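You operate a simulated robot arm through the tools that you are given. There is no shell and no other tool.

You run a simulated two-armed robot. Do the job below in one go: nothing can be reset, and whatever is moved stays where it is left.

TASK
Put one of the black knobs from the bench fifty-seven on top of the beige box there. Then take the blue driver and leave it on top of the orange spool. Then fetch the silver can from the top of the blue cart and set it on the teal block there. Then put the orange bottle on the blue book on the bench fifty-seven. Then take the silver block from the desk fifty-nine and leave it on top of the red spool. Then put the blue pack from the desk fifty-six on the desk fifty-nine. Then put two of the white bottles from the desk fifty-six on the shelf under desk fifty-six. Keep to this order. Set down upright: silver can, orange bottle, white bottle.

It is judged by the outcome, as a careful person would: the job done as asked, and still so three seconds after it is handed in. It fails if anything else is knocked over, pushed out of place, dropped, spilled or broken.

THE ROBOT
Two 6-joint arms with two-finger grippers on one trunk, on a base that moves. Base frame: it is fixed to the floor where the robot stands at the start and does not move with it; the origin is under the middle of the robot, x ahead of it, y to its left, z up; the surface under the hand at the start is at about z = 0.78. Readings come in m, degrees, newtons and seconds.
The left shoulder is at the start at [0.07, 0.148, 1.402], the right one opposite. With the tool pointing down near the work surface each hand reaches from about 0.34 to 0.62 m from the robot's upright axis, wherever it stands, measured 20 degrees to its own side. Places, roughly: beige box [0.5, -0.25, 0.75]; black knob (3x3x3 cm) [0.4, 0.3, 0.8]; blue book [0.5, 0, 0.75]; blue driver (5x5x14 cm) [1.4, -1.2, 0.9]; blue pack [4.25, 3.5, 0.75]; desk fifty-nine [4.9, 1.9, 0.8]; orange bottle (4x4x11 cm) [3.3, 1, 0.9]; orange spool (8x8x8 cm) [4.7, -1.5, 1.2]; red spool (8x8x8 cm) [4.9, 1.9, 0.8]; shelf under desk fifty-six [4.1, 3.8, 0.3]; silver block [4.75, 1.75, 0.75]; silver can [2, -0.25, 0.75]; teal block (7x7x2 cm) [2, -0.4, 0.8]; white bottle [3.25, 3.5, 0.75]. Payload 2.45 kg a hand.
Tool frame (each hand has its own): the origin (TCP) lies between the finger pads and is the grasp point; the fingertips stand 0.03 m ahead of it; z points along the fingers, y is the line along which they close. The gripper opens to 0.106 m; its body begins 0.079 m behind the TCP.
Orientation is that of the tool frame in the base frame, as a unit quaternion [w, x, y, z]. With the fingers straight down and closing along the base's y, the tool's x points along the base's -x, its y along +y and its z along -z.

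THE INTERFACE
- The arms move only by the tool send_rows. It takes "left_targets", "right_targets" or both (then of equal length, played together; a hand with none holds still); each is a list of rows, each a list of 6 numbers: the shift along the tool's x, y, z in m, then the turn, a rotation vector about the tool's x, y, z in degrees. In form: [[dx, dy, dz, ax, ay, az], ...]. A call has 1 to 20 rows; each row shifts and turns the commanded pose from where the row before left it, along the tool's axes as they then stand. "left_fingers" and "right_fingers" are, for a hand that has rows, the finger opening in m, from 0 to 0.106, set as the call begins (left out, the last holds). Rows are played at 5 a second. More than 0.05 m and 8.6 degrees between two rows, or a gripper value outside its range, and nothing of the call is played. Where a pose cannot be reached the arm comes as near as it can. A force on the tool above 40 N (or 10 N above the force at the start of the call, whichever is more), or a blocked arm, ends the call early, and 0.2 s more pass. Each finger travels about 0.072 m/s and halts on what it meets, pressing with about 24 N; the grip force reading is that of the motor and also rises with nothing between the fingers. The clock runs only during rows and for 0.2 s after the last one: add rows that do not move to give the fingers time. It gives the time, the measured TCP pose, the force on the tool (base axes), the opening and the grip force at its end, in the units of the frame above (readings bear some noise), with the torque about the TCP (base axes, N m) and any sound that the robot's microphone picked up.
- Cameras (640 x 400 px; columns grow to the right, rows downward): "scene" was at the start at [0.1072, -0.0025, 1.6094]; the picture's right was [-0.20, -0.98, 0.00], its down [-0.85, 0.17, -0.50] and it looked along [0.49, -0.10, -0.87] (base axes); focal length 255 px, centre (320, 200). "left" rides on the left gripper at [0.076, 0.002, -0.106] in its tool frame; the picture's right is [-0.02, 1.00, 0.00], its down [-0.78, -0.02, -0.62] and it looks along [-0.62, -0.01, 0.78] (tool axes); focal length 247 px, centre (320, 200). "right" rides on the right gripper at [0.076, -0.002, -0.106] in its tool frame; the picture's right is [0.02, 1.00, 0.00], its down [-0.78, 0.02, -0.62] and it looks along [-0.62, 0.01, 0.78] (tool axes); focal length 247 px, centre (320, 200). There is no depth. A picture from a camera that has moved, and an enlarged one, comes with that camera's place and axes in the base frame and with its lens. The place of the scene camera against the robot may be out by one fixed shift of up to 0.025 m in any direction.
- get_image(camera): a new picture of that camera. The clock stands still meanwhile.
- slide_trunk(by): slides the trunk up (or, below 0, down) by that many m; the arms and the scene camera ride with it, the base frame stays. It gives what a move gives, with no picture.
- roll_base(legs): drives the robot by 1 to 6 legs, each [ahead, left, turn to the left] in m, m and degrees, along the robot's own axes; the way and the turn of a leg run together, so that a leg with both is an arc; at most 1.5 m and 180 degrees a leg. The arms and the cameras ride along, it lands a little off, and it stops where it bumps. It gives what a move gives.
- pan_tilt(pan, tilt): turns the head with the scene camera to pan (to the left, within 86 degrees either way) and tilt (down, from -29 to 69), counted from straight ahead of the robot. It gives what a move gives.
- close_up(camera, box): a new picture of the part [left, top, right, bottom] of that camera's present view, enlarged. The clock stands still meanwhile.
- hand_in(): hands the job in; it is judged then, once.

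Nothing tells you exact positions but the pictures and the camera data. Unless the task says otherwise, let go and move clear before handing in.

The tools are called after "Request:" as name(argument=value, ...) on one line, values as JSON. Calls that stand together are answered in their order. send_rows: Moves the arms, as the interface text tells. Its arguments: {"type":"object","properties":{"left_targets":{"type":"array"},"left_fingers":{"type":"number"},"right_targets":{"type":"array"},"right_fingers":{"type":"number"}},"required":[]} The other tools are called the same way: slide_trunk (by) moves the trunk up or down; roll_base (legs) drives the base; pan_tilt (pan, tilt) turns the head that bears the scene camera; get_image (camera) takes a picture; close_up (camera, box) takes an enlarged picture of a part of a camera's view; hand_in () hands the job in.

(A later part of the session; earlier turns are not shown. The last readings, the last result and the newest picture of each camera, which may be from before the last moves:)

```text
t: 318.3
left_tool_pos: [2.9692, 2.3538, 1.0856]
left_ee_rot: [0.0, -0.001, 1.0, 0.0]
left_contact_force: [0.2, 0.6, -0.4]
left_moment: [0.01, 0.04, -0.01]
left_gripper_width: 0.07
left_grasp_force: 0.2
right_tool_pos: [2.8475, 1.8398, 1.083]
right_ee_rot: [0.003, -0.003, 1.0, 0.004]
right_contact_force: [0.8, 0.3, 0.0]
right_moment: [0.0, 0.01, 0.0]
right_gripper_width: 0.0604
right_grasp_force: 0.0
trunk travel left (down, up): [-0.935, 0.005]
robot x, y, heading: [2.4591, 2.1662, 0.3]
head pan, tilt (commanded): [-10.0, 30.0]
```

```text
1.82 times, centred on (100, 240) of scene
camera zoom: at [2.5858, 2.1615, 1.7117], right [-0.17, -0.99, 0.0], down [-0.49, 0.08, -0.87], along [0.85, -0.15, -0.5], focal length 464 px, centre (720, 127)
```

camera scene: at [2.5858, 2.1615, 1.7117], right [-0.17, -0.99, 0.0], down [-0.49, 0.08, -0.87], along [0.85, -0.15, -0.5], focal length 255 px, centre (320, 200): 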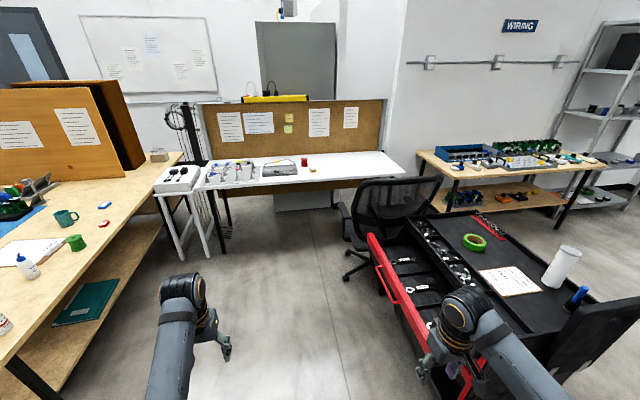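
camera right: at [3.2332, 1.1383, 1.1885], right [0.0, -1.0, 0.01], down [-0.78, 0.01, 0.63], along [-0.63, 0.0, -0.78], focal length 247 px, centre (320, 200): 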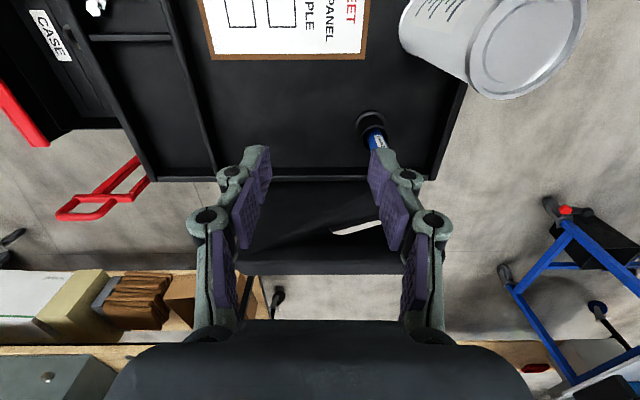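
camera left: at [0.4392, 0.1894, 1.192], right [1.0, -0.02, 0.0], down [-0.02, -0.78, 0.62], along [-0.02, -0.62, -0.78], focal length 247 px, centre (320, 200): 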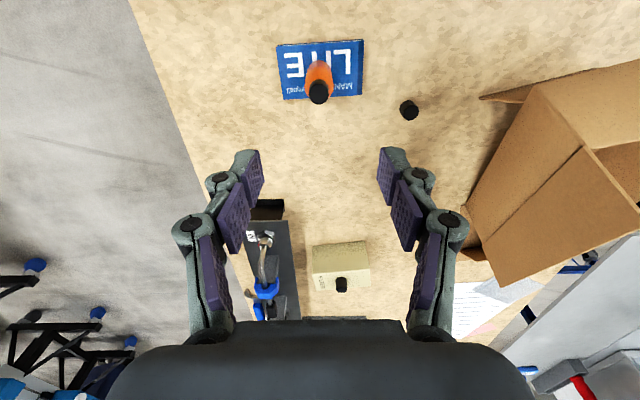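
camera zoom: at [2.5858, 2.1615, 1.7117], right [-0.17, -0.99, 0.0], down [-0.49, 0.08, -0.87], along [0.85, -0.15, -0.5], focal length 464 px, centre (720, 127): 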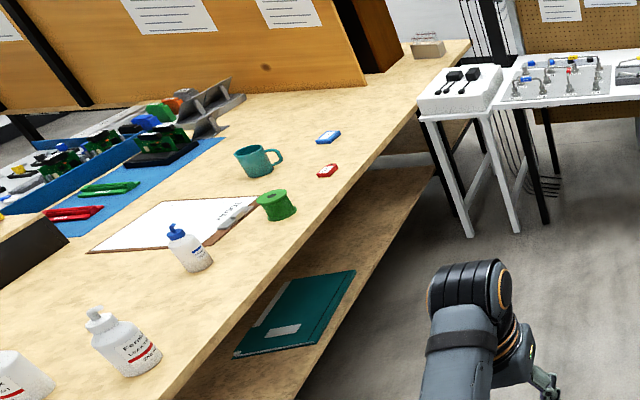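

The silver block sits at about [4.72, 1.84] and the red spool at about [4.90, 1.90]. I drive ahead toward the desk, keeping left of the chair.

Request:
roll_base(legs=[[1.0, 0, 0], [0.68, 0, -0.3]])

Request:
pan_tilt(pan=0, tilt=48)

Request:
get_image(camera="scene")

Request:
get_image(camera="right")

```text
t: 326.8
left_tool_pos: [4.6565, 2.365, 1.0862]
left_ee_rot: [0.001, -0.001, 1.0, 0.0]
left_contact_force: [-0.5, -0.6, -0.1]
left_moment: [0.02, -0.02, -0.01]
left_gripper_width: 0.0697
left_grasp_force: 0.0
right_tool_pos: [4.5345, 1.8514, 1.0825]
right_ee_rot: [0.002, -0.002, 1.0, 0.004]
right_contact_force: [-0.7, -0.5, -0.5]
right_moment: [0.0, -0.01, -0.01]
right_gripper_width: 0.0601
right_grasp_force: 0.1
trunk travel left (down, up): [-0.935, 0.005]
robot x, y, heading: [4.1427, 2.1772, 0.2]
head pan, tilt (commanded): [-10.0, 30.0]
```

```text
t: 327.6
left_tool_pos: [4.6585, 2.3648, 1.0842]
left_ee_rot: [0.001, -0.001, 1.0, 0.0]
left_contact_force: [0.3, -0.2, -0.2]
left_moment: [0.01, 0.0, -0.01]
left_gripper_width: 0.0703
left_grasp_force: 0.0
right_tool_pos: [4.5353, 1.8506, 1.0821]
right_ee_rot: [0.002, -0.003, 1.0, 0.004]
right_contact_force: [-0.6, 0.4, -0.5]
right_moment: [-0.02, 0.02, 0.01]
right_gripper_width: 0.06
right_grasp_force: 0.1
trunk travel left (down, up): [-0.935, 0.005]
robot x, y, heading: [4.142, 2.1796, 0.2]
head pan, tilt (commanded): [0.0, 48.0]
```

```text
taken
camera scene: at [4.264, 2.189, 1.6849], right [0.0, -1.0, 0.0], down [-0.74, 0.0, -0.67], along [0.67, 0.0, -0.74], focal length 255 px, centre (320, 200)
```

scene: 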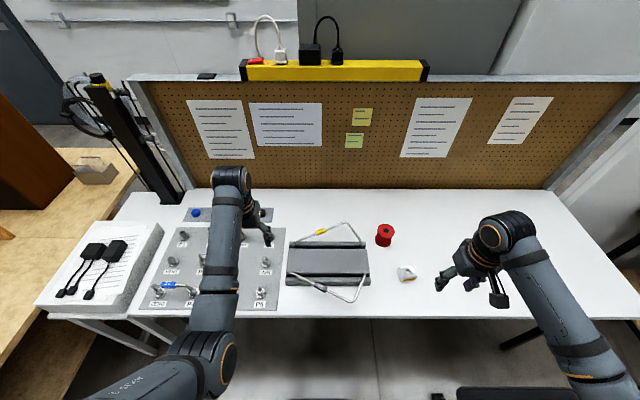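

```text
taken
camera right: at [4.4583, 1.8492, 1.1888], right [-0.03, 1.0, 0.01], down [0.78, 0.02, 0.63], along [0.62, 0.02, -0.78], focal length 247 px, centre (320, 200)
```

right: 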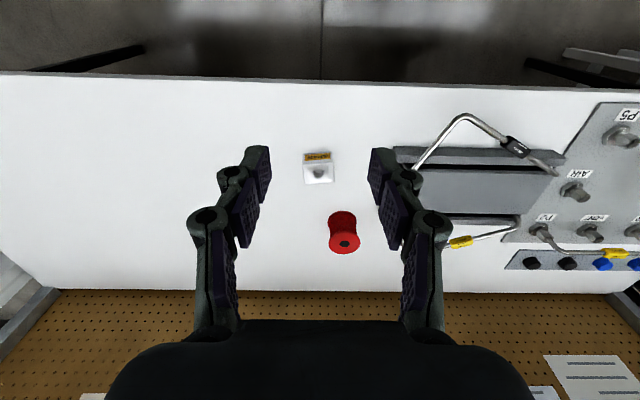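

Request:
close_up(camera="right", box=[270, 120, 400, 270])

Request:
close_up(camera="scene", box=[340, 200, 460, 300])

```text
2.67 times, centred on (335, 195) of right
camera zoom: at [4.4583, 1.8492, 1.1888], right [-0.03, 1.0, 0.01], down [0.78, 0.02, 0.63], along [0.62, 0.02, -0.78], focal length 659 px, centre (280, 213)
```

zoom: 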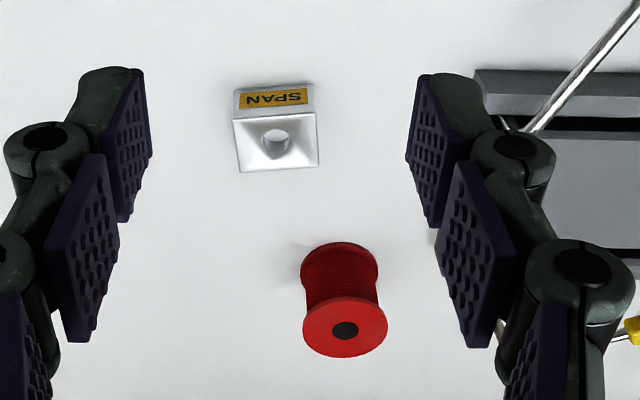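

```text
4.00 times, centred on (400, 250) of scene
camera zoom: at [4.264, 2.189, 1.6849], right [0.0, -1.0, 0.0], down [-0.74, 0.0, -0.67], along [0.67, 0.0, -0.74], focal length 1020 px, centre (0, 0)
```

zoom: 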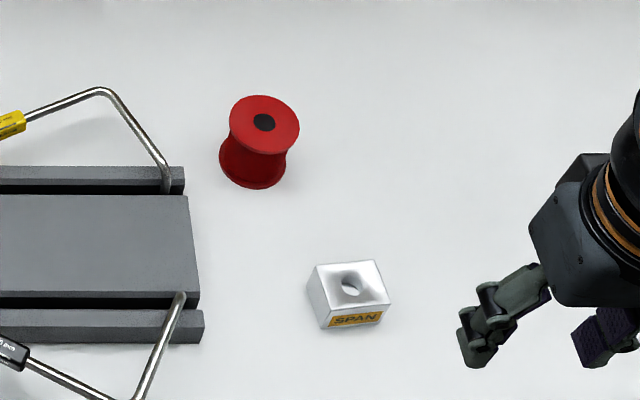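

The silver block (marked SPAN) is at [4.718, 1.855] and the red spool at [4.858, 1.915], top z≈0.83. I roll closer so the right hand can reach both.

Request:
roll_base(legs=[[0.17, -0.09, 0]])

Request:
get_image(camera="right")

```text
t: 329.2
left_tool_pos: [4.8258, 2.2783, 1.0874]
left_ee_rot: [0.002, 0.0, 1.0, 0.0]
left_contact_force: [-1.6, -0.4, -0.1]
left_moment: [-0.02, -0.07, 0.0]
left_gripper_width: 0.0701
left_grasp_force: 0.0
right_tool_pos: [4.7024, 1.764, 1.0842]
right_ee_rot: [0.003, -0.003, 1.0, 0.003]
right_contact_force: [0.2, -0.6, 1.2]
right_moment: [0.0, -0.04, -0.02]
right_gripper_width: 0.06
right_grasp_force: 0.1
trunk travel left (down, up): [-0.935, 0.005]
robot x, y, heading: [4.3085, 2.0855, 0.4]
head pan, tilt (commanded): [0.0, 48.0]
```

```text
taken
camera right: at [4.6244, 1.762, 1.1904], right [-0.03, 1.0, 0.01], down [0.78, 0.02, 0.63], along [0.63, 0.02, -0.78], focal length 247 px, centre (320, 200)
```

right: 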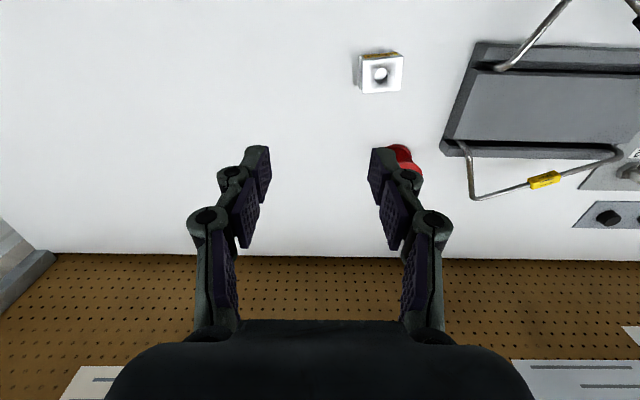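

The block's top centre triangulates to about [4.705, 1.855, 0.796]. I move the right hand over it and down to z≈0.90.

Request:
send_rows(right_targets=[[-0.001, 0.03, 0.035, 0, 0, 0], [-0.001, 0.03, 0.035, 0, 0, 0], [-0.001, 0.03, 0.035, 0, 0, 0], [0, 0.001, 0.04, 0, 0, 0], [0, 0, 0.04, 0, 0, 0], [0, 0, 0, 0, 0, 0]], right_fingers=0.09)

Request:
get_image(camera="right")

```text
t: 330.6
left_tool_pos: [4.828, 2.2768, 1.0845]
left_ee_rot: [0.002, 0.0, 1.0, -0.001]
left_contact_force: [-0.1, -0.6, -0.5]
left_moment: [0.04, -0.04, 0.03]
left_gripper_width: 0.0701
left_grasp_force: 0.1
right_tool_pos: [4.7092, 1.8549, 0.8984]
right_ee_rot: [0.003, -0.003, 1.0, 0.003]
right_contact_force: [0.2, 0.9, 0.4]
right_moment: [0.0, -0.02, -0.02]
right_gripper_width: 0.09
right_grasp_force: 0.1
trunk travel left (down, up): [-0.935, 0.005]
robot x, y, heading: [4.3146, 2.0918, 0.1]
head pan, tilt (commanded): [0.0, 48.0]
```

```text
taken
camera right: at [4.631, 1.8534, 1.0044], right [-0.03, 1.0, 0.01], down [0.78, 0.02, 0.63], along [0.63, 0.02, -0.78], focal length 247 px, centre (320, 200)
```

right: 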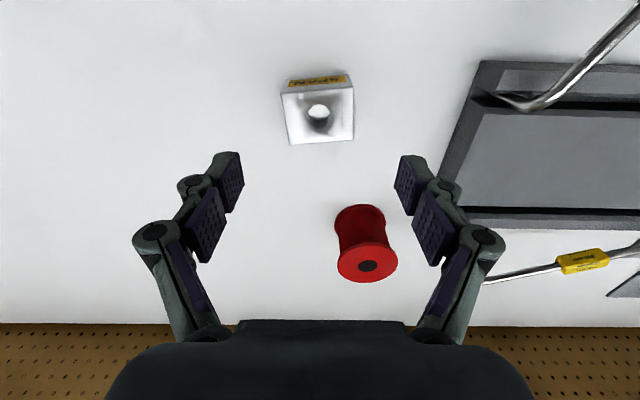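

The block is centred between the fingers, slightly toward the robot as expected. I lower to z≈0.79 and grip.

Request:
send_rows(right_targets=[[0.0, 0, 0.03, 0, 0, 0], [0, 0, 0.03, 0, 0, 0], [0, 0, 0.025, 0, 0, 0], [0, 0, 0.018, 0, 0, 0], [0, 0, 0, 0, 0, 0]])

Request:
get_image(camera="right")

```text
t: 331.8
left_tool_pos: [4.8288, 2.277, 1.085]
left_ee_rot: [0.001, -0.001, 1.0, 0.0]
left_contact_force: [-0.8, -0.4, -0.2]
left_moment: [0.02, 0.0, 0.02]
left_gripper_width: 0.07
left_grasp_force: 0.1
right_tool_pos: [4.7081, 1.8559, 0.7943]
right_ee_rot: [0.003, -0.002, 1.0, 0.004]
right_contact_force: [-0.1, -0.8, -0.2]
right_moment: [0.0, 0.0, 0.0]
right_gripper_width: 0.0902
right_grasp_force: 0.1
trunk travel left (down, up): [-0.935, 0.005]
robot x, y, heading: [4.3117, 2.0888, 0.1]
head pan, tilt (commanded): [0.0, 48.0]
```

```text
taken
camera right: at [4.6314, 1.8542, 0.9011], right [-0.03, 1.0, 0.01], down [0.78, 0.02, 0.63], along [0.63, 0.02, -0.78], focal length 247 px, centre (320, 200)
```

right: 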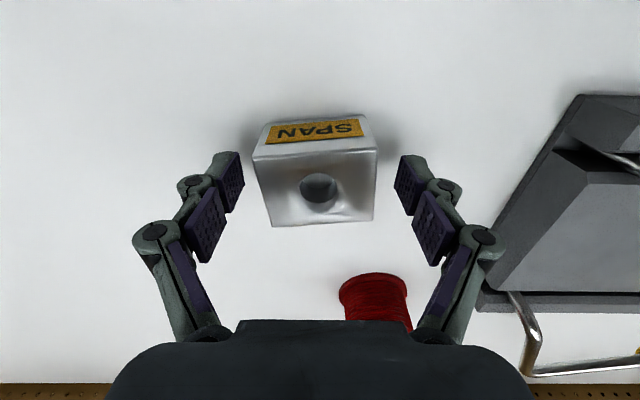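

Request:
send_rows(right_targets=[[0, 0, 0.003, 0, 0, 0], [0, 0, 0, 0, 0, 0], [0, 0, 0, 0, 0, 0], [0, 0, 0, 0, 0, 0], [0, 0, 0, 0, 0, 0]], right_fingers=0.045)

Request:
send_rows(right_targets=[[0, 0, -0.01, 0, 0, 0], [0, 0, -0.03, 0, 0, 0], [0, 0, -0.04, 0, 0, 0], [0, 0, -0.04, 0, 0, 0], [0, 0, 0, 0, 0, 0]])

Request:
get_image(camera="right")

```text
t: 333.0
left_tool_pos: [4.8276, 2.2766, 1.0864]
left_ee_rot: [0.001, 0.0, 1.0, 0.0]
left_contact_force: [0.2, -0.1, -0.4]
left_moment: [0.0, 0.01, 0.01]
left_gripper_width: 0.0699
left_grasp_force: 0.0
right_tool_pos: [4.709, 1.8556, 0.7919]
right_ee_rot: [0.003, -0.002, 1.0, 0.004]
right_contact_force: [0.4, 0.1, 4.4]
right_moment: [-0.11, 0.01, 0.11]
right_gripper_width: 0.059
right_grasp_force: 23.8
trunk travel left (down, up): [-0.935, 0.005]
robot x, y, heading: [4.3094, 2.091, 0.2]
head pan, tilt (commanded): [0.0, 48.0]
```

```text
t: 334.2
left_tool_pos: [4.828, 2.276, 1.0854]
left_ee_rot: [0.001, -0.001, 1.0, 0.001]
left_contact_force: [-0.6, 1.0, -0.5]
left_moment: [0.03, 0.01, -0.02]
left_gripper_width: 0.07
left_grasp_force: 0.0
right_tool_pos: [4.7087, 1.8549, 0.9123]
right_ee_rot: [0.003, -0.003, 1.0, 0.004]
right_contact_force: [0.6, 0.2, -2.7]
right_moment: [-0.01, 0.01, 0.02]
right_gripper_width: 0.0577
right_grasp_force: 24.1
trunk travel left (down, up): [-0.935, 0.005]
robot x, y, heading: [4.3073, 2.0881, -0.1]
head pan, tilt (commanded): [0.0, 48.0]
```

```text
taken
camera right: at [4.6316, 1.8527, 1.0187], right [-0.03, 1.0, 0.01], down [0.78, 0.02, 0.62], along [0.62, 0.02, -0.78], focal length 247 px, centre (320, 200)
```

right: 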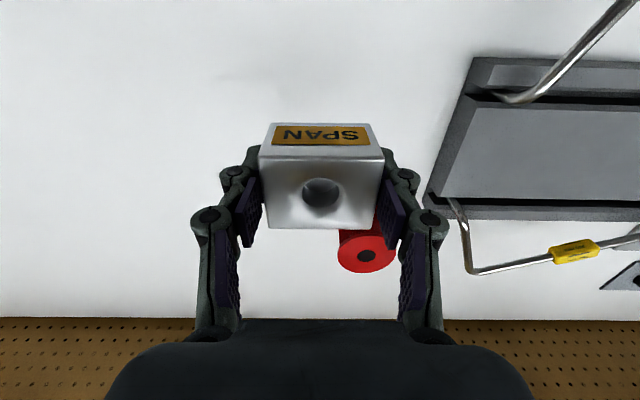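

I have the block at 58 mm. I carry it over the red spool at [4.867, 1.915].

Request:
send_rows(right_targets=[[0, 0, -0.03, 0, 0, 0], [-0.0395, 0.015, 0, 0, 0, 0], [-0.0395, 0.015, 0, 0, 0, 0], [-0.0395, 0.015, 0, 0, 0, 0], [-0.0395, 0.015, 0, 0, 0, 0], [0, 0, 0, 0, 0, 0], [0, 0, 0, 0, 0, 0]])

Request:
get_image(camera="right")

Request:
close_up(camera="scene", box=[320, 190, 480, 310])

```text
t: 335.8
left_tool_pos: [4.8271, 2.2759, 1.0854]
left_ee_rot: [0.0, -0.001, 1.0, 0.0]
left_contact_force: [0.0, 0.1, 0.8]
left_moment: [0.02, -0.03, 0.0]
left_gripper_width: 0.0697
left_grasp_force: 0.1
right_tool_pos: [4.8648, 1.9139, 0.9433]
right_ee_rot: [0.002, -0.003, 1.0, 0.004]
right_contact_force: [-0.8, -0.2, -2.9]
right_moment: [-0.04, -0.02, 0.01]
right_gripper_width: 0.0576
right_grasp_force: 24.0
trunk travel left (down, up): [-0.935, 0.005]
robot x, y, heading: [4.3111, 2.0917, -0.0]
head pan, tilt (commanded): [0.0, 48.0]
```

```text
taken
camera right: at [4.788, 1.9123, 1.0503], right [-0.03, 1.0, 0.01], down [0.78, 0.02, 0.63], along [0.63, 0.02, -0.78], focal length 247 px, centre (320, 200)
```

right: 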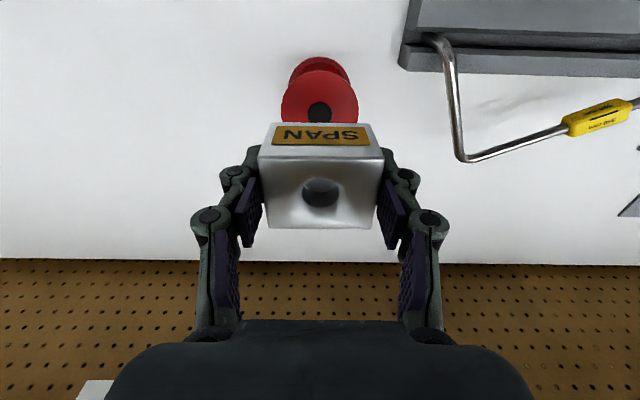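

```text
3.33 times, centred on (400, 250) of scene
camera zoom: at [4.4322, 2.0998, 1.685], right [0.0, -1.0, 0.0], down [-0.74, 0.0, -0.67], along [0.67, 0.0, -0.74], focal length 850 px, centre (53, 33)
```

zoom: 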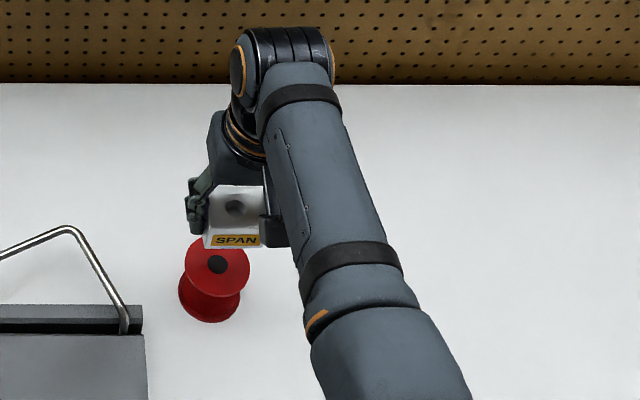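

Spool top centre reads [4.8645, 1.914], directly below the block. I lower.

Request:
send_rows(right_targets=[[0, 0, 0.025, 0, 0, 0], [0, 0, 0.025, 0, 0, 0], [0, 0, 0.01, 0, 0, 0], [0, 0, 0, 0, 0, 0]])

Request:
get_image(camera="right")

Request:
close_up(camera="scene", box=[320, 190, 480, 310])

```text
t: 336.8
left_tool_pos: [4.8277, 2.2765, 1.0846]
left_ee_rot: [0.001, 0.0, 1.0, -0.001]
left_contact_force: [0.2, 0.0, -0.1]
left_moment: [0.02, -0.02, 0.0]
left_gripper_width: 0.0701
left_grasp_force: 0.0
right_tool_pos: [4.8664, 1.916, 0.8833]
right_ee_rot: [0.004, -0.002, 1.0, 0.004]
right_contact_force: [-1.0, 0.2, -3.3]
right_moment: [0.0, -0.02, 0.01]
right_gripper_width: 0.0574
right_grasp_force: 23.8
trunk travel left (down, up): [-0.935, 0.005]
robot x, y, heading: [4.31, 2.0876, 0.1]
head pan, tilt (commanded): [0.0, 48.0]
```

```text
taken
camera right: at [4.7892, 1.9133, 0.9894], right [-0.03, 1.0, 0.01], down [0.78, 0.02, 0.63], along [0.63, 0.02, -0.78], focal length 247 px, centre (320, 200)
```

right: 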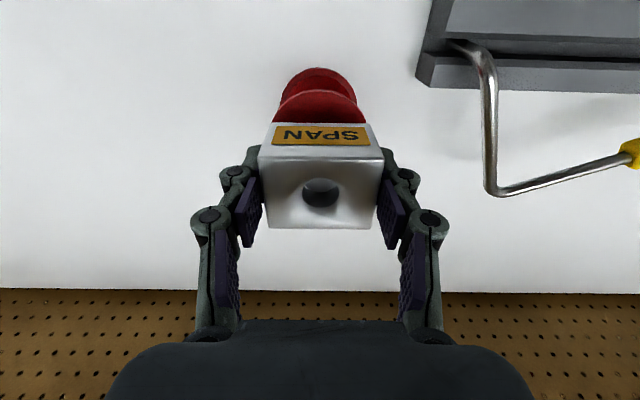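

```text
3.33 times, centred on (400, 250) of scene
camera zoom: at [4.4335, 2.1002, 1.6849], right [0.0, -1.0, 0.0], down [-0.74, 0.0, -0.67], along [0.67, 0.0, -0.74], focal length 850 px, centre (53, 33)
```

zoom: 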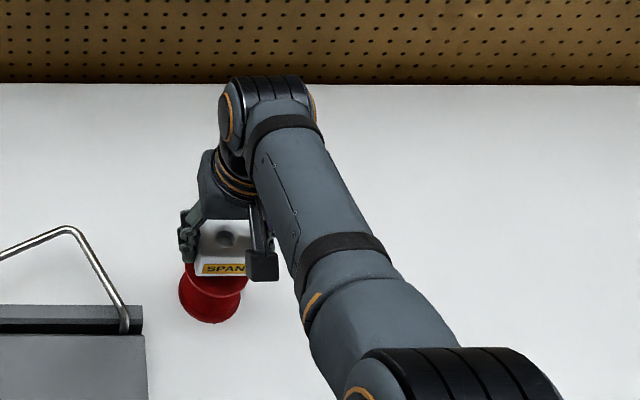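

Request:
send_rows(right_targets=[[0, 0, 0.004, 0, 0, 0], [0, 0, 0.003, 0, 0, 0], [0, 0, 0, 0, 0, 0]])

Request:
send_rows(right_targets=[[0, 0, 0.002, 0, 0, 0], [0, 0, 0, 0, 0, 0]])

Request:
send_rows(right_targets=[[0, 0, 0.002, 0, 0, 0], [0, 0, 0, 0, 0, 0]])

```text
t: 337.6
left_tool_pos: [4.8289, 2.2761, 1.0853]
left_ee_rot: [0.001, -0.001, 1.0, 0.0]
left_contact_force: [0.2, 0.7, 0.8]
left_moment: [0.01, 0.04, 0.02]
left_gripper_width: 0.07
left_grasp_force: 0.1
right_tool_pos: [4.8661, 1.9163, 0.8761]
right_ee_rot: [0.003, -0.002, 1.0, 0.003]
right_contact_force: [-0.1, 0.0, -2.9]
right_moment: [0.02, 0.0, 0.0]
right_gripper_width: 0.0575
right_grasp_force: 23.9
trunk travel left (down, up): [-0.935, 0.005]
robot x, y, heading: [4.3134, 2.0865, 0.2]
head pan, tilt (commanded): [0.0, 48.0]
```

```text
t: 338.2
left_tool_pos: [4.8283, 2.2762, 1.0847]
left_ee_rot: [0.001, 0.0, 1.0, -0.001]
left_contact_force: [-0.5, -0.2, -0.4]
left_moment: [0.01, -0.01, 0.02]
left_gripper_width: 0.07
left_grasp_force: 0.0
right_tool_pos: [4.8672, 1.9147, 0.8734]
right_ee_rot: [0.001, -0.003, 1.0, 0.004]
right_contact_force: [-0.1, -0.2, -2.4]
right_moment: [0.04, 0.0, 0.02]
right_gripper_width: 0.0576
right_grasp_force: 23.8
trunk travel left (down, up): [-0.935, 0.005]
robot x, y, heading: [4.3136, 2.0847, -0.0]
head pan, tilt (commanded): [0.0, 48.0]
```

```text
t: 338.8
left_tool_pos: [4.8285, 2.2754, 1.0852]
left_ee_rot: [0.001, -0.001, 1.0, 0.0]
left_contact_force: [-0.8, -0.5, 0.6]
left_moment: [-0.02, 0.01, 0.03]
left_gripper_width: 0.07
left_grasp_force: 0.0
right_tool_pos: [4.8665, 1.9154, 0.8719]
right_ee_rot: [0.003, -0.003, 1.0, 0.003]
right_contact_force: [0.2, -0.3, -2.4]
right_moment: [0.0, 0.01, -0.04]
right_gripper_width: 0.0576
right_grasp_force: 24.0
trunk travel left (down, up): [-0.935, 0.005]
robot x, y, heading: [4.3121, 2.0875, 0.0]
head pan, tilt (commanded): [0.0, 48.0]
```

Request:
send_rows(right_targets=[[0, 0, 0.002, 0, 0, 0], [0, 0, 0, 0, 0, 0]])

Request:
send_rows(right_targets=[[0, 0, 0.002, 0, 0, 0], [0, 0, 0, 0, 0, 0]])

Request:
send_rows(right_targets=[[0, 0, 0.002, 0, 0, 0], [0, 0, 0, 0, 0, 0]])

```text
t: 339.4
left_tool_pos: [4.8281, 2.2764, 1.0845]
left_ee_rot: [0.001, -0.001, 1.0, -0.001]
left_contact_force: [-0.1, -0.9, 0.6]
left_moment: [0.01, 0.0, -0.01]
left_gripper_width: 0.07
left_grasp_force: 0.0
right_tool_pos: [4.8669, 1.9147, 0.8698]
right_ee_rot: [0.002, -0.003, 1.0, 0.003]
right_contact_force: [-0.3, -0.3, -2.3]
right_moment: [-0.02, 0.01, -0.04]
right_gripper_width: 0.0576
right_grasp_force: 23.8
trunk travel left (down, up): [-0.935, 0.005]
robot x, y, heading: [4.3119, 2.0894, 0.0]
head pan, tilt (commanded): [0.0, 48.0]
```

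```text
t: 340.0
left_tool_pos: [4.8284, 2.2764, 1.0855]
left_ee_rot: [0.001, -0.001, 1.0, 0.0]
left_contact_force: [-0.3, -0.6, 0.1]
left_moment: [0.01, -0.02, -0.02]
left_gripper_width: 0.0702
left_grasp_force: 0.1
right_tool_pos: [4.8667, 1.9165, 0.8686]
right_ee_rot: [0.004, -0.003, 1.0, 0.004]
right_contact_force: [-1.2, 1.1, -2.6]
right_moment: [0.02, 0.05, 0.01]
right_gripper_width: 0.0575
right_grasp_force: 24.1
trunk travel left (down, up): [-0.935, 0.005]
robot x, y, heading: [4.3146, 2.0908, 0.1]
head pan, tilt (commanded): [0.0, 48.0]
```

```text
t: 340.6
left_tool_pos: [4.8277, 2.2763, 1.0848]
left_ee_rot: [0.0, -0.001, 1.0, 0.0]
left_contact_force: [0.1, -0.6, -0.6]
left_moment: [0.01, 0.0, -0.02]
left_gripper_width: 0.07
left_grasp_force: 0.0
right_tool_pos: [4.8664, 1.9153, 0.8659]
right_ee_rot: [0.002, -0.003, 1.0, 0.003]
right_contact_force: [0.1, -0.4, -2.7]
right_moment: [-0.03, -0.01, 0.01]
right_gripper_width: 0.0577
right_grasp_force: 24.5
trunk travel left (down, up): [-0.935, 0.005]
robot x, y, heading: [4.3123, 2.0911, 0.1]
head pan, tilt (commanded): [0.0, 48.0]
```

Request:
send_rows(right_targets=[[0, 0, 0.002, 0, 0, 0], [0, 0, 0, 0, 0, 0]])

Request:
send_rows(right_targets=[[0, 0, 0.002, 0, 0, 0], [0, 0, 0, 0, 0, 0]])

Request:
close_up(camera="right", box=[220, 50, 420, 250])

```text
t: 341.2
left_tool_pos: [4.8279, 2.2768, 1.0848]
left_ee_rot: [0.0, -0.001, 1.0, 0.0]
left_contact_force: [0.4, -0.4, 0.2]
left_moment: [0.01, 0.03, -0.01]
left_gripper_width: 0.0699
left_grasp_force: 0.1
right_tool_pos: [4.8671, 1.9163, 0.8642]
right_ee_rot: [0.002, -0.003, 1.0, 0.004]
right_contact_force: [0.5, -0.1, -2.8]
right_moment: [0.01, -0.01, 0.05]
right_gripper_width: 0.0576
right_grasp_force: 23.3
trunk travel left (down, up): [-0.935, 0.005]
robot x, y, heading: [4.3064, 2.0891, 0.2]
head pan, tilt (commanded): [0.0, 48.0]
```

```text
t: 341.8
left_tool_pos: [4.8284, 2.277, 1.0855]
left_ee_rot: [0.001, 0.0, 1.0, 0.0]
left_contact_force: [0.5, 0.3, -1.4]
left_moment: [-0.03, 0.0, -0.05]
left_gripper_width: 0.0699
left_grasp_force: 0.1
right_tool_pos: [4.8656, 1.9147, 0.8625]
right_ee_rot: [0.002, -0.002, 1.0, 0.004]
right_contact_force: [-0.3, -1.0, 1.8]
right_moment: [-0.05, 0.08, 0.08]
right_gripper_width: 0.0576
right_grasp_force: 23.6
trunk travel left (down, up): [-0.935, 0.005]
robot x, y, heading: [4.3112, 2.0942, 0.2]
head pan, tilt (commanded): [0.0, 48.0]
```

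```text
2.00 times, centred on (320, 150) of right
camera zoom: at [4.7886, 1.9138, 0.9691], right [-0.03, 1.0, 0.01], down [0.78, 0.02, 0.63], along [0.63, 0.02, -0.78], focal length 494 px, centre (320, 300)
```

zoom: 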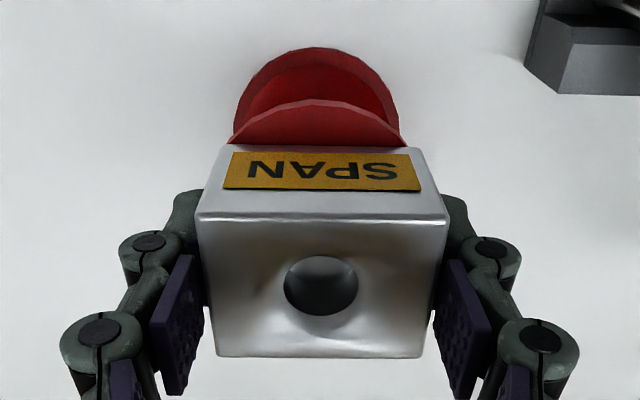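

Contact. The block sits centred on the spool, so I release and lift.

Request:
send_rows(right_targets=[[0, 0, 0.0005, 0, 0, 0], [0, 0, 0, 0, 0, 0], [0, 0, 0, 0, 0, 0]], right_fingers=0.085)

Request:
send_rows(right_targets=[[0, 0, -0.01, 0, 0, 0], [0, 0, -0.03, 0, 0, 0], [0, 0, -0.04, 0, 0, 0], [0, 0, -0.04, 0, 0, 0], [0, 0, -0.04, 0, 0, 0], [0, 0, -0.04, 0, 0, 0], [0, 0, 0, 0, 0, 0]])

Request:
get_image(camera="right")

Request:
close_up(camera="scene", box=[320, 190, 480, 310])

```text
t: 342.6
left_tool_pos: [4.8284, 2.2771, 1.0855]
left_ee_rot: [0.0, -0.001, 1.0, 0.0]
left_contact_force: [0.4, -0.6, 0.3]
left_moment: [-0.01, -0.01, -0.01]
left_gripper_width: 0.0699
left_grasp_force: 0.1
right_tool_pos: [4.8673, 1.916, 0.8616]
right_ee_rot: [0.003, -0.002, 1.0, 0.004]
right_contact_force: [-0.7, -0.5, 0.7]
right_moment: [0.01, -0.01, -0.01]
right_gripper_width: 0.0851
right_grasp_force: 0.2
trunk travel left (down, up): [-0.935, 0.005]
robot x, y, heading: [4.3093, 2.0886, 0.2]
head pan, tilt (commanded): [0.0, 48.0]
```

```text
t: 344.2
left_tool_pos: [4.8268, 2.2761, 1.0856]
left_ee_rot: [0.0, -0.001, 1.0, 0.0]
left_contact_force: [-0.1, -0.5, 0.7]
left_moment: [0.0, -0.01, 0.02]
left_gripper_width: 0.07
left_grasp_force: 0.0
right_tool_pos: [4.8667, 1.9143, 1.0626]
right_ee_rot: [0.002, -0.003, 1.0, 0.003]
right_contact_force: [-0.4, -0.7, -1.0]
right_moment: [0.0, -0.02, 0.0]
right_gripper_width: 0.085
right_grasp_force: 0.1
trunk travel left (down, up): [-0.935, 0.005]
robot x, y, heading: [4.3112, 2.0878, 0.4]
head pan, tilt (commanded): [0.0, 48.0]
```

```text
taken
camera right: at [4.789, 1.9127, 1.1693], right [-0.03, 1.0, 0.01], down [0.78, 0.02, 0.62], along [0.62, 0.02, -0.78], focal length 247 px, centre (320, 200)
```

right: 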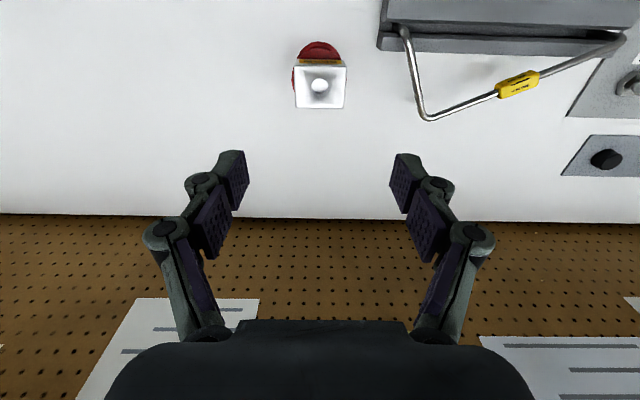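

```text
3.33 times, centred on (400, 250) of scene
camera zoom: at [4.4333, 2.1002, 1.6849], right [0.0, -1.0, 0.0], down [-0.74, 0.0, -0.67], along [0.67, 0.0, -0.74], focal length 850 px, centre (53, 33)
```

zoom: 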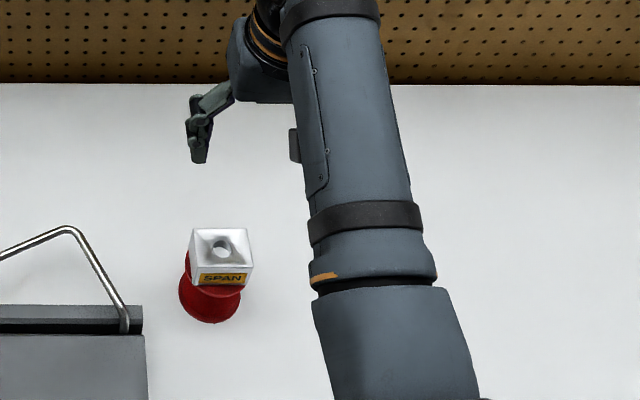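

The silver block rests on the red spool. Next is the blue pack on desk fifty-six: I back off, turn left and look at that desk.

Request:
roll_base(legs=[[-0.2, 0, 0], [0, 0, 90], [0.4, 0, 0]])

Request:
pan_tilt(pan=0, tilt=40)

Request:
get_image(camera="scene")

Request:
get_image(camera="right")

```text
t: 351.7
left_tool_pos: [3.9417, 3.0115, 1.085]
left_ee_rot: [0.0, -0.7, 0.714, 0.0]
left_contact_force: [-0.3, 0.0, 0.4]
left_moment: [0.0, -0.02, 0.02]
left_gripper_width: 0.0699
left_grasp_force: 0.0
right_tool_pos: [4.3051, 3.0417, 1.0623]
right_ee_rot: [-0.001, -0.701, 0.713, 0.005]
right_contact_force: [0.0, -0.1, 0.2]
right_moment: [0.01, -0.02, -0.01]
right_gripper_width: 0.085
right_grasp_force: 0.0
trunk travel left (down, up): [-0.935, 0.005]
robot x, y, heading: [4.1218, 2.4929, 89.2]
head pan, tilt (commanded): [0.0, 48.0]
```

```text
t: 352.4
left_tool_pos: [3.9412, 3.012, 1.085]
left_ee_rot: [0.001, -0.7, 0.714, 0.0]
left_contact_force: [-0.7, 0.4, 0.5]
left_moment: [-0.01, 0.0, 0.0]
left_gripper_width: 0.0704
left_grasp_force: 0.0
right_tool_pos: [4.3041, 3.0416, 1.063]
right_ee_rot: [-0.001, -0.701, 0.713, 0.004]
right_contact_force: [-0.7, 0.3, 0.0]
right_moment: [0.04, 0.02, -0.02]
right_gripper_width: 0.0849
right_grasp_force: 0.1
trunk travel left (down, up): [-0.935, 0.005]
robot x, y, heading: [4.115, 2.494, 89.0]
head pan, tilt (commanded): [0.0, 40.0]
```

```text
taken
camera scene: at [4.1118, 2.6386, 1.6963], right [1.0, -0.02, 0.0], down [-0.01, -0.64, -0.77], along [0.01, 0.77, -0.64], focal length 255 px, centre (320, 200)
```

scene: 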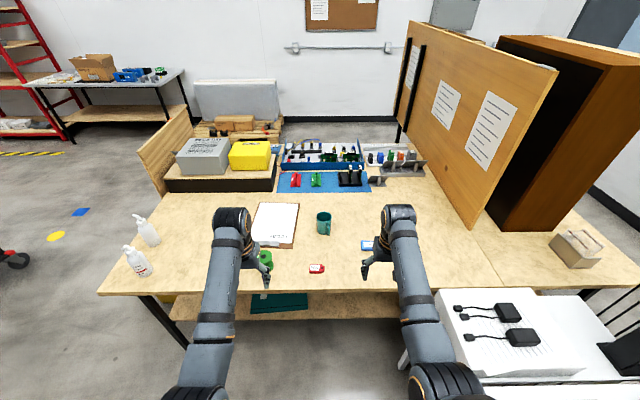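

```text
taken
camera right: at [4.3046, 2.9667, 1.1689], right [-1.0, -0.01, 0.01], down [0.0, 0.78, 0.63], along [-0.01, 0.63, -0.78], focal length 247 px, centre (320, 200)
```

right: 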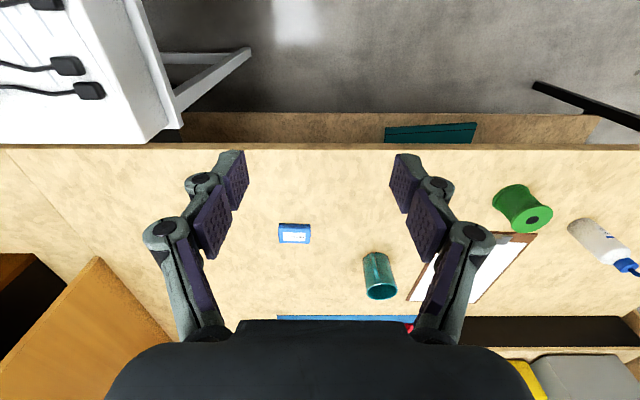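

The blue pack is at about [4.355, 3.377], and the desk's near edge is y≈3.17. I roll closer.

Request:
roll_base(legs=[[0.37, -0.06, 1.0]])

Request:
get_image(camera="right")

```text
t: 354.8
left_tool_pos: [3.9952, 3.3794, 1.0866]
left_ee_rot: [0.002, -0.707, 0.707, 0.001]
left_contact_force: [-0.2, -0.5, -0.7]
left_moment: [-0.02, 0.01, 0.0]
left_gripper_width: 0.0699
left_grasp_force: 0.0
right_tool_pos: [4.3551, 3.4155, 1.0637]
right_ee_rot: [0.0, 0.708, -0.706, -0.005]
right_contact_force: [0.0, 0.4, 0.0]
right_moment: [0.03, 0.01, -0.03]
right_gripper_width: 0.0852
right_grasp_force: 0.0
trunk travel left (down, up): [-0.935, 0.005]
robot x, y, heading: [4.18, 2.8625, 90.4]
head pan, tilt (commanded): [0.0, 40.0]
```

```text
taken
camera right: at [4.358, 3.34, 1.1698], right [-1.0, -0.03, 0.01], down [-0.02, 0.78, 0.63], along [-0.02, 0.63, -0.78], focal length 247 px, centre (320, 200)
```

right: 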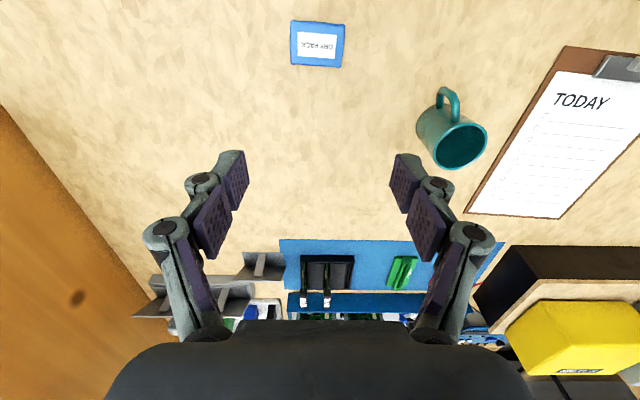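

The pack is about 7×5×2 cm at [4.358, 3.385] on a desk top near z 0.75. I lower the right hand over it with the fingers wide.

Request:
send_rows(right_targets=[[0.01, -0.001, 0.035, 0, 0, 0], [0.01, -0.001, 0.04, 0, 0, 0], [0.01, -0.001, 0.04, 0, 0, 0], [0, 0, 0.04, 0, 0, 0], [0, 0, 0.04, 0, 0, 0], [0, 0, 0, 0, 0, 0]], right_fingers=0.104)

Request:
get_image(camera="right")

```text
t: 356.2
left_tool_pos: [3.9938, 3.38, 1.0853]
left_ee_rot: [0.001, -0.707, 0.708, 0.001]
left_contact_force: [1.0, -0.2, -0.4]
left_moment: [0.02, 0.03, -0.01]
left_gripper_width: 0.07
left_grasp_force: 0.1
right_tool_pos: [4.357, 3.3888, 0.8673]
right_ee_rot: [0.001, 0.708, -0.706, -0.004]
right_contact_force: [0.3, 0.4, 0.2]
right_moment: [-0.02, 0.04, -0.03]
right_gripper_width: 0.1041
right_grasp_force: 0.1
trunk travel left (down, up): [-0.935, 0.005]
robot x, y, heading: [4.1798, 2.8657, 90.2]
head pan, tilt (commanded): [0.0, 40.0]
```

```text
taken
camera right: at [4.3599, 3.3127, 0.9735], right [-1.0, -0.02, 0.01], down [-0.02, 0.78, 0.63], along [-0.02, 0.63, -0.78], focal length 247 px, centre (320, 200)
```

right: 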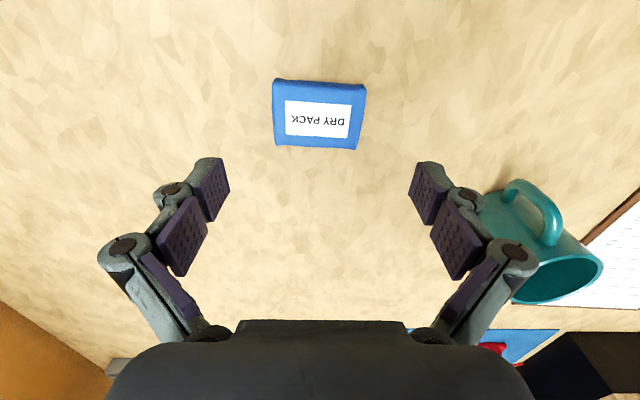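

Request:
send_rows(right_targets=[[0.003, -0.001, 0.025, 0, 0, 0], [0.002, -0.001, 0.025, 0, 0, 0], [0, 0, 0.02, 0, 0, 0], [0, 0, 0.009, 0, 0, 0], [0, 0, 0, 0, 0, 0]])

Request:
get_image(camera="right")

```text
t: 357.4
left_tool_pos: [3.9955, 3.3795, 1.085]
left_ee_rot: [0.0, -0.707, 0.707, 0.0]
left_contact_force: [0.4, 0.0, -0.5]
left_moment: [-0.01, 0.02, 0.01]
left_gripper_width: 0.0699
left_grasp_force: 0.0
right_tool_pos: [4.3617, 3.369, 0.8016]
right_ee_rot: [0.001, 0.708, -0.706, -0.003]
right_contact_force: [0.1, 0.2, 0.3]
right_moment: [-0.03, 0.0, 0.01]
right_gripper_width: 0.104
right_grasp_force: 0.1
right hand out of reach, approached as far as the arm can: row 3, 4
trunk travel left (down, up): [-0.935, 0.005]
robot x, y, heading: [4.1814, 2.8633, 90.3]
head pan, tilt (commanded): [0.0, 40.0]
```

```text
taken
camera right: at [4.3639, 3.2942, 0.9082], right [-1.0, -0.03, 0.01], down [-0.02, 0.78, 0.62], along [-0.02, 0.62, -0.78], focal length 247 px, centre (320, 200)
```

right: 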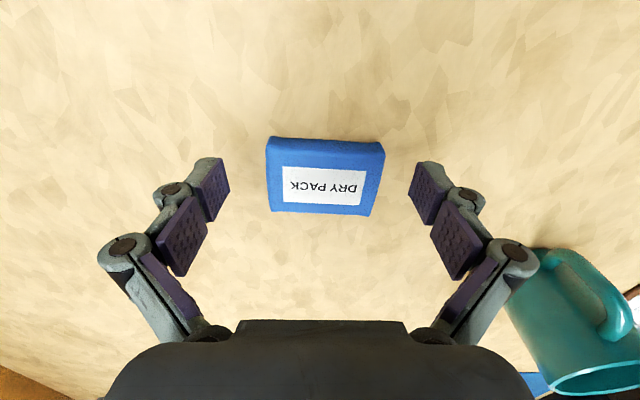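

The hand is at the edge of its reach with the trunk this high. I raise the hand a little and lower the trunk instead.

Request:
send_rows(right_targets=[[0, 0, -0.03, 0, 0, 0], [0, 0, -0.03, 0, 0, 0], [0, 0, 0, 0, 0, 0]])

Request:
slide_trunk(by=-0.05)

Request:
get_image(camera="right")

```text
t: 358.2
left_tool_pos: [3.9944, 3.3792, 1.086]
left_ee_rot: [0.0, -0.706, 0.708, 0.0]
left_contact_force: [-0.3, -0.2, 0.0]
left_moment: [-0.03, -0.02, 0.02]
left_gripper_width: 0.0701
left_grasp_force: 0.0
right_tool_pos: [4.3628, 3.3692, 0.863]
right_ee_rot: [0.001, 0.708, -0.706, -0.003]
right_contact_force: [0.4, -0.2, 0.2]
right_moment: [-0.02, 0.01, 0.0]
right_gripper_width: 0.1041
right_grasp_force: 0.0
trunk travel left (down, up): [-0.935, 0.005]
robot x, y, heading: [4.1811, 2.8652, 90.1]
head pan, tilt (commanded): [0.0, 40.0]
```

```text
t: 359.1
left_tool_pos: [3.996, 3.3794, 1.0352]
left_ee_rot: [0.002, -0.706, 0.708, 0.0]
left_contact_force: [0.0, -0.3, -0.6]
left_moment: [0.01, -0.01, 0.01]
left_gripper_width: 0.07
left_grasp_force: 0.1
right_tool_pos: [4.3623, 3.37, 0.8108]
right_ee_rot: [0.001, 0.709, -0.706, -0.004]
right_contact_force: [-0.2, 0.9, 0.2]
right_moment: [0.03, -0.02, -0.03]
right_gripper_width: 0.1039
right_grasp_force: 0.1
trunk travel left (down, up): [-0.885, 0.055]
robot x, y, heading: [4.184, 2.8662, 90.1]
head pan, tilt (commanded): [0.0, 40.0]
```

```text
taken
camera right: at [4.3646, 3.2931, 0.9187], right [-1.0, -0.03, 0.01], down [-0.02, 0.78, 0.63], along [-0.02, 0.63, -0.78], focal length 247 px, centre (320, 200)
```

right: 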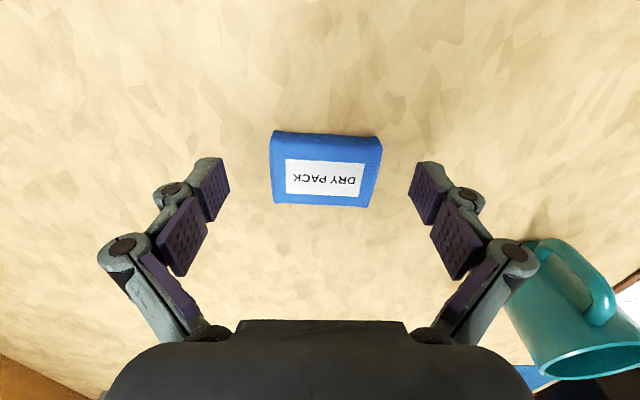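

Request:
send_rows(right_targets=[[-0.0055, 0.0025, 0, 0, 0, 0], [-0.0055, 0.0025, 0, 0, 0, 0], [0, 0, 0.012, 0, 0, 0], [0, 0, 0.012, 0, 0, 0], [0, 0, 0, 0, 0, 0]])

Request:
get_image(camera="right")

```text
t: 360.3
left_tool_pos: [3.9952, 3.3797, 1.0347]
left_ee_rot: [0.0, -0.707, 0.708, 0.001]
left_contact_force: [-0.3, -0.3, -0.6]
left_moment: [0.02, -0.01, 0.03]
left_gripper_width: 0.0699
left_grasp_force: 0.0
right_tool_pos: [4.3571, 3.3811, 0.788]
right_ee_rot: [0.001, 0.708, -0.706, -0.005]
right_contact_force: [0.6, -0.1, 0.7]
right_moment: [0.02, 0.02, 0.02]
right_gripper_width: 0.1041
right_grasp_force: 0.1
trunk travel left (down, up): [-0.885, 0.055]
robot x, y, heading: [4.1804, 2.8623, 90.1]
head pan, tilt (commanded): [0.0, 40.0]
```

```text
taken
camera right: at [4.3589, 3.3046, 0.8946], right [-1.0, -0.03, 0.01], down [-0.02, 0.78, 0.63], along [-0.02, 0.63, -0.78], focal length 247 px, centre (320, 200)
```

right: 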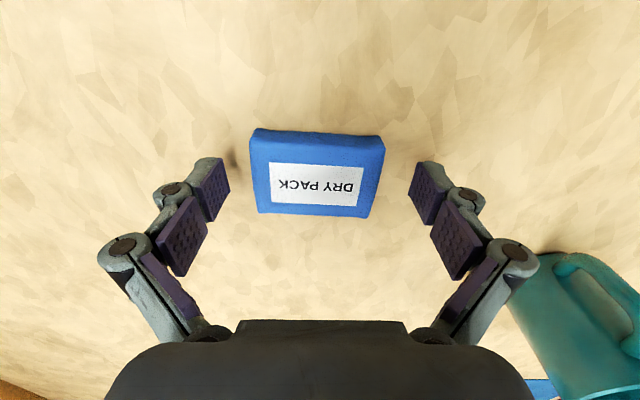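

Request:
send_rows(right_targets=[[0, 0, 0.004, 0, 0, 0], [0, 0, 0, 0, 0, 0]])

Request:
send_rows(right_targets=[[0, 0, 0, 0, 0, 0], [0, 0, 0, 0, 0, 0], [0, 0, 0, 0, 0, 0], [0, 0, 0, 0, 0, 0]], right_fingers=0.055)

Request:
get_image(camera="right")

```text
t: 360.9
left_tool_pos: [3.9951, 3.3796, 1.0349]
left_ee_rot: [0.001, -0.707, 0.707, 0.001]
left_contact_force: [-0.7, 0.0, -1.0]
left_moment: [0.05, 0.02, -0.01]
left_gripper_width: 0.0698
left_grasp_force: 0.0
right_tool_pos: [4.3578, 3.3802, 0.7831]
right_ee_rot: [0.0, 0.709, -0.706, -0.005]
right_contact_force: [0.6, -0.7, -0.7]
right_moment: [0.02, -0.02, 0.02]
right_gripper_width: 0.1041
right_grasp_force: 0.0
trunk travel left (down, up): [-0.885, 0.055]
robot x, y, heading: [4.1793, 2.8642, 90.1]
head pan, tilt (commanded): [0.0, 40.0]
```

```text
t: 361.9
left_tool_pos: [3.9952, 3.3794, 1.0351]
left_ee_rot: [0.001, -0.706, 0.708, 0.0]
left_contact_force: [-0.4, 0.4, 0.7]
left_moment: [-0.01, 0.02, 0.0]
left_gripper_width: 0.0698
left_grasp_force: 0.0
right_tool_pos: [4.3568, 3.3811, 0.7842]
right_ee_rot: [0.0, 0.708, -0.706, -0.004]
right_contact_force: [0.7, 0.4, 2.9]
right_moment: [-0.06, 0.03, -0.04]
right_gripper_width: 0.0748
right_grasp_force: 24.2
trunk travel left (down, up): [-0.885, 0.055]
robot x, y, heading: [4.1806, 2.866, 90.1]
head pan, tilt (commanded): [0.0, 40.0]
```

```text
taken
camera right: at [4.359, 3.3048, 0.8908], right [-1.0, -0.03, 0.01], down [-0.02, 0.78, 0.63], along [-0.02, 0.63, -0.78], focal length 247 px, centre (320, 200)
```

right: 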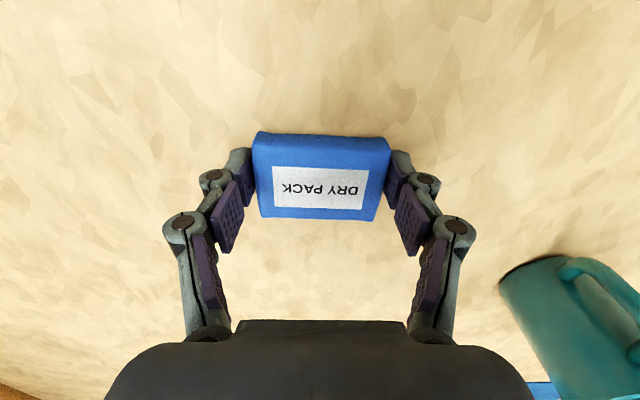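

Gripped at 75 mm. I lift it.

Request:
send_rows(right_targets=[[0, 0, -0.01, 0, 0, 0], [0, 0, -0.02, 0, 0, 0], [0, 0, -0.04, 0, 0, 0], [0, 0, -0.04, 0, 0, 0], [0, 0, -0.04, 0, 0, 0], [0, 0, -0.04, 0, 0, 0], [0, 0, -0.04, 0, 0, 0], [0, 0, 0, 0, 0, 0]])

Request:
get_image(camera="right")

Request:
get_image(camera="scene")

```text
t: 363.7
left_tool_pos: [3.9934, 3.3808, 1.0351]
left_ee_rot: [0.001, -0.706, 0.708, 0.0]
left_contact_force: [0.4, 0.6, 0.5]
left_moment: [-0.03, 0.0, 0.03]
left_gripper_width: 0.0701
left_grasp_force: 0.1
right_tool_pos: [4.3578, 3.3792, 1.0136]
right_ee_rot: [0.002, 0.709, -0.706, -0.005]
right_contact_force: [0.0, 1.1, 0.7]
right_moment: [-0.03, 0.0, -0.02]
right_gripper_width: 0.0744
right_grasp_force: 24.1
trunk travel left (down, up): [-0.885, 0.055]
robot x, y, heading: [4.1804, 2.8628, 90.1]
head pan, tilt (commanded): [0.0, 40.0]
```

```text
taken
camera right: at [4.3607, 3.3032, 1.1209], right [-1.0, -0.03, 0.01], down [-0.02, 0.78, 0.62], along [-0.02, 0.62, -0.78], focal length 247 px, centre (320, 200)
```

right: 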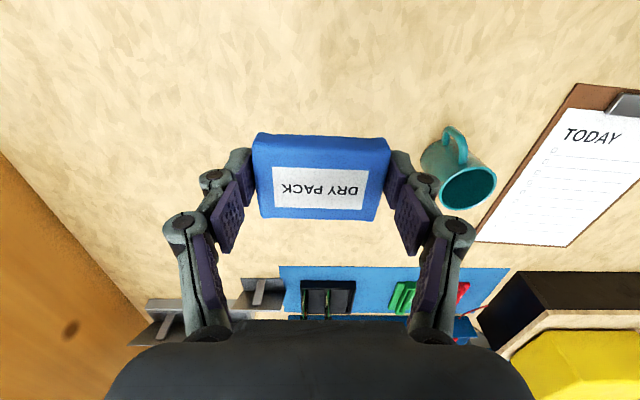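

```text
taken
camera scene: at [4.1723, 3.0102, 1.6463], right [1.0, 0.0, 0.0], down [0.0, -0.64, -0.77], along [0.0, 0.77, -0.64], focal length 255 px, centre (320, 200)
```

scene: 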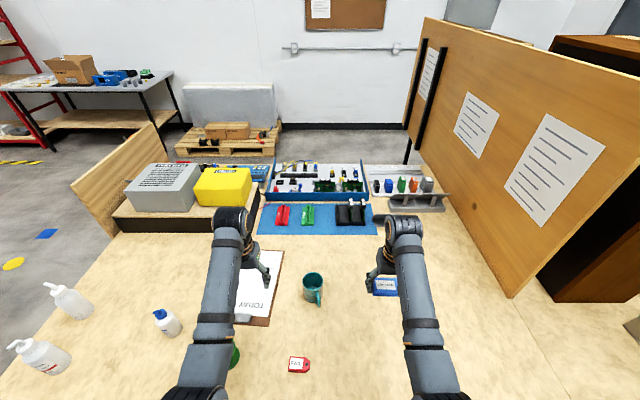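

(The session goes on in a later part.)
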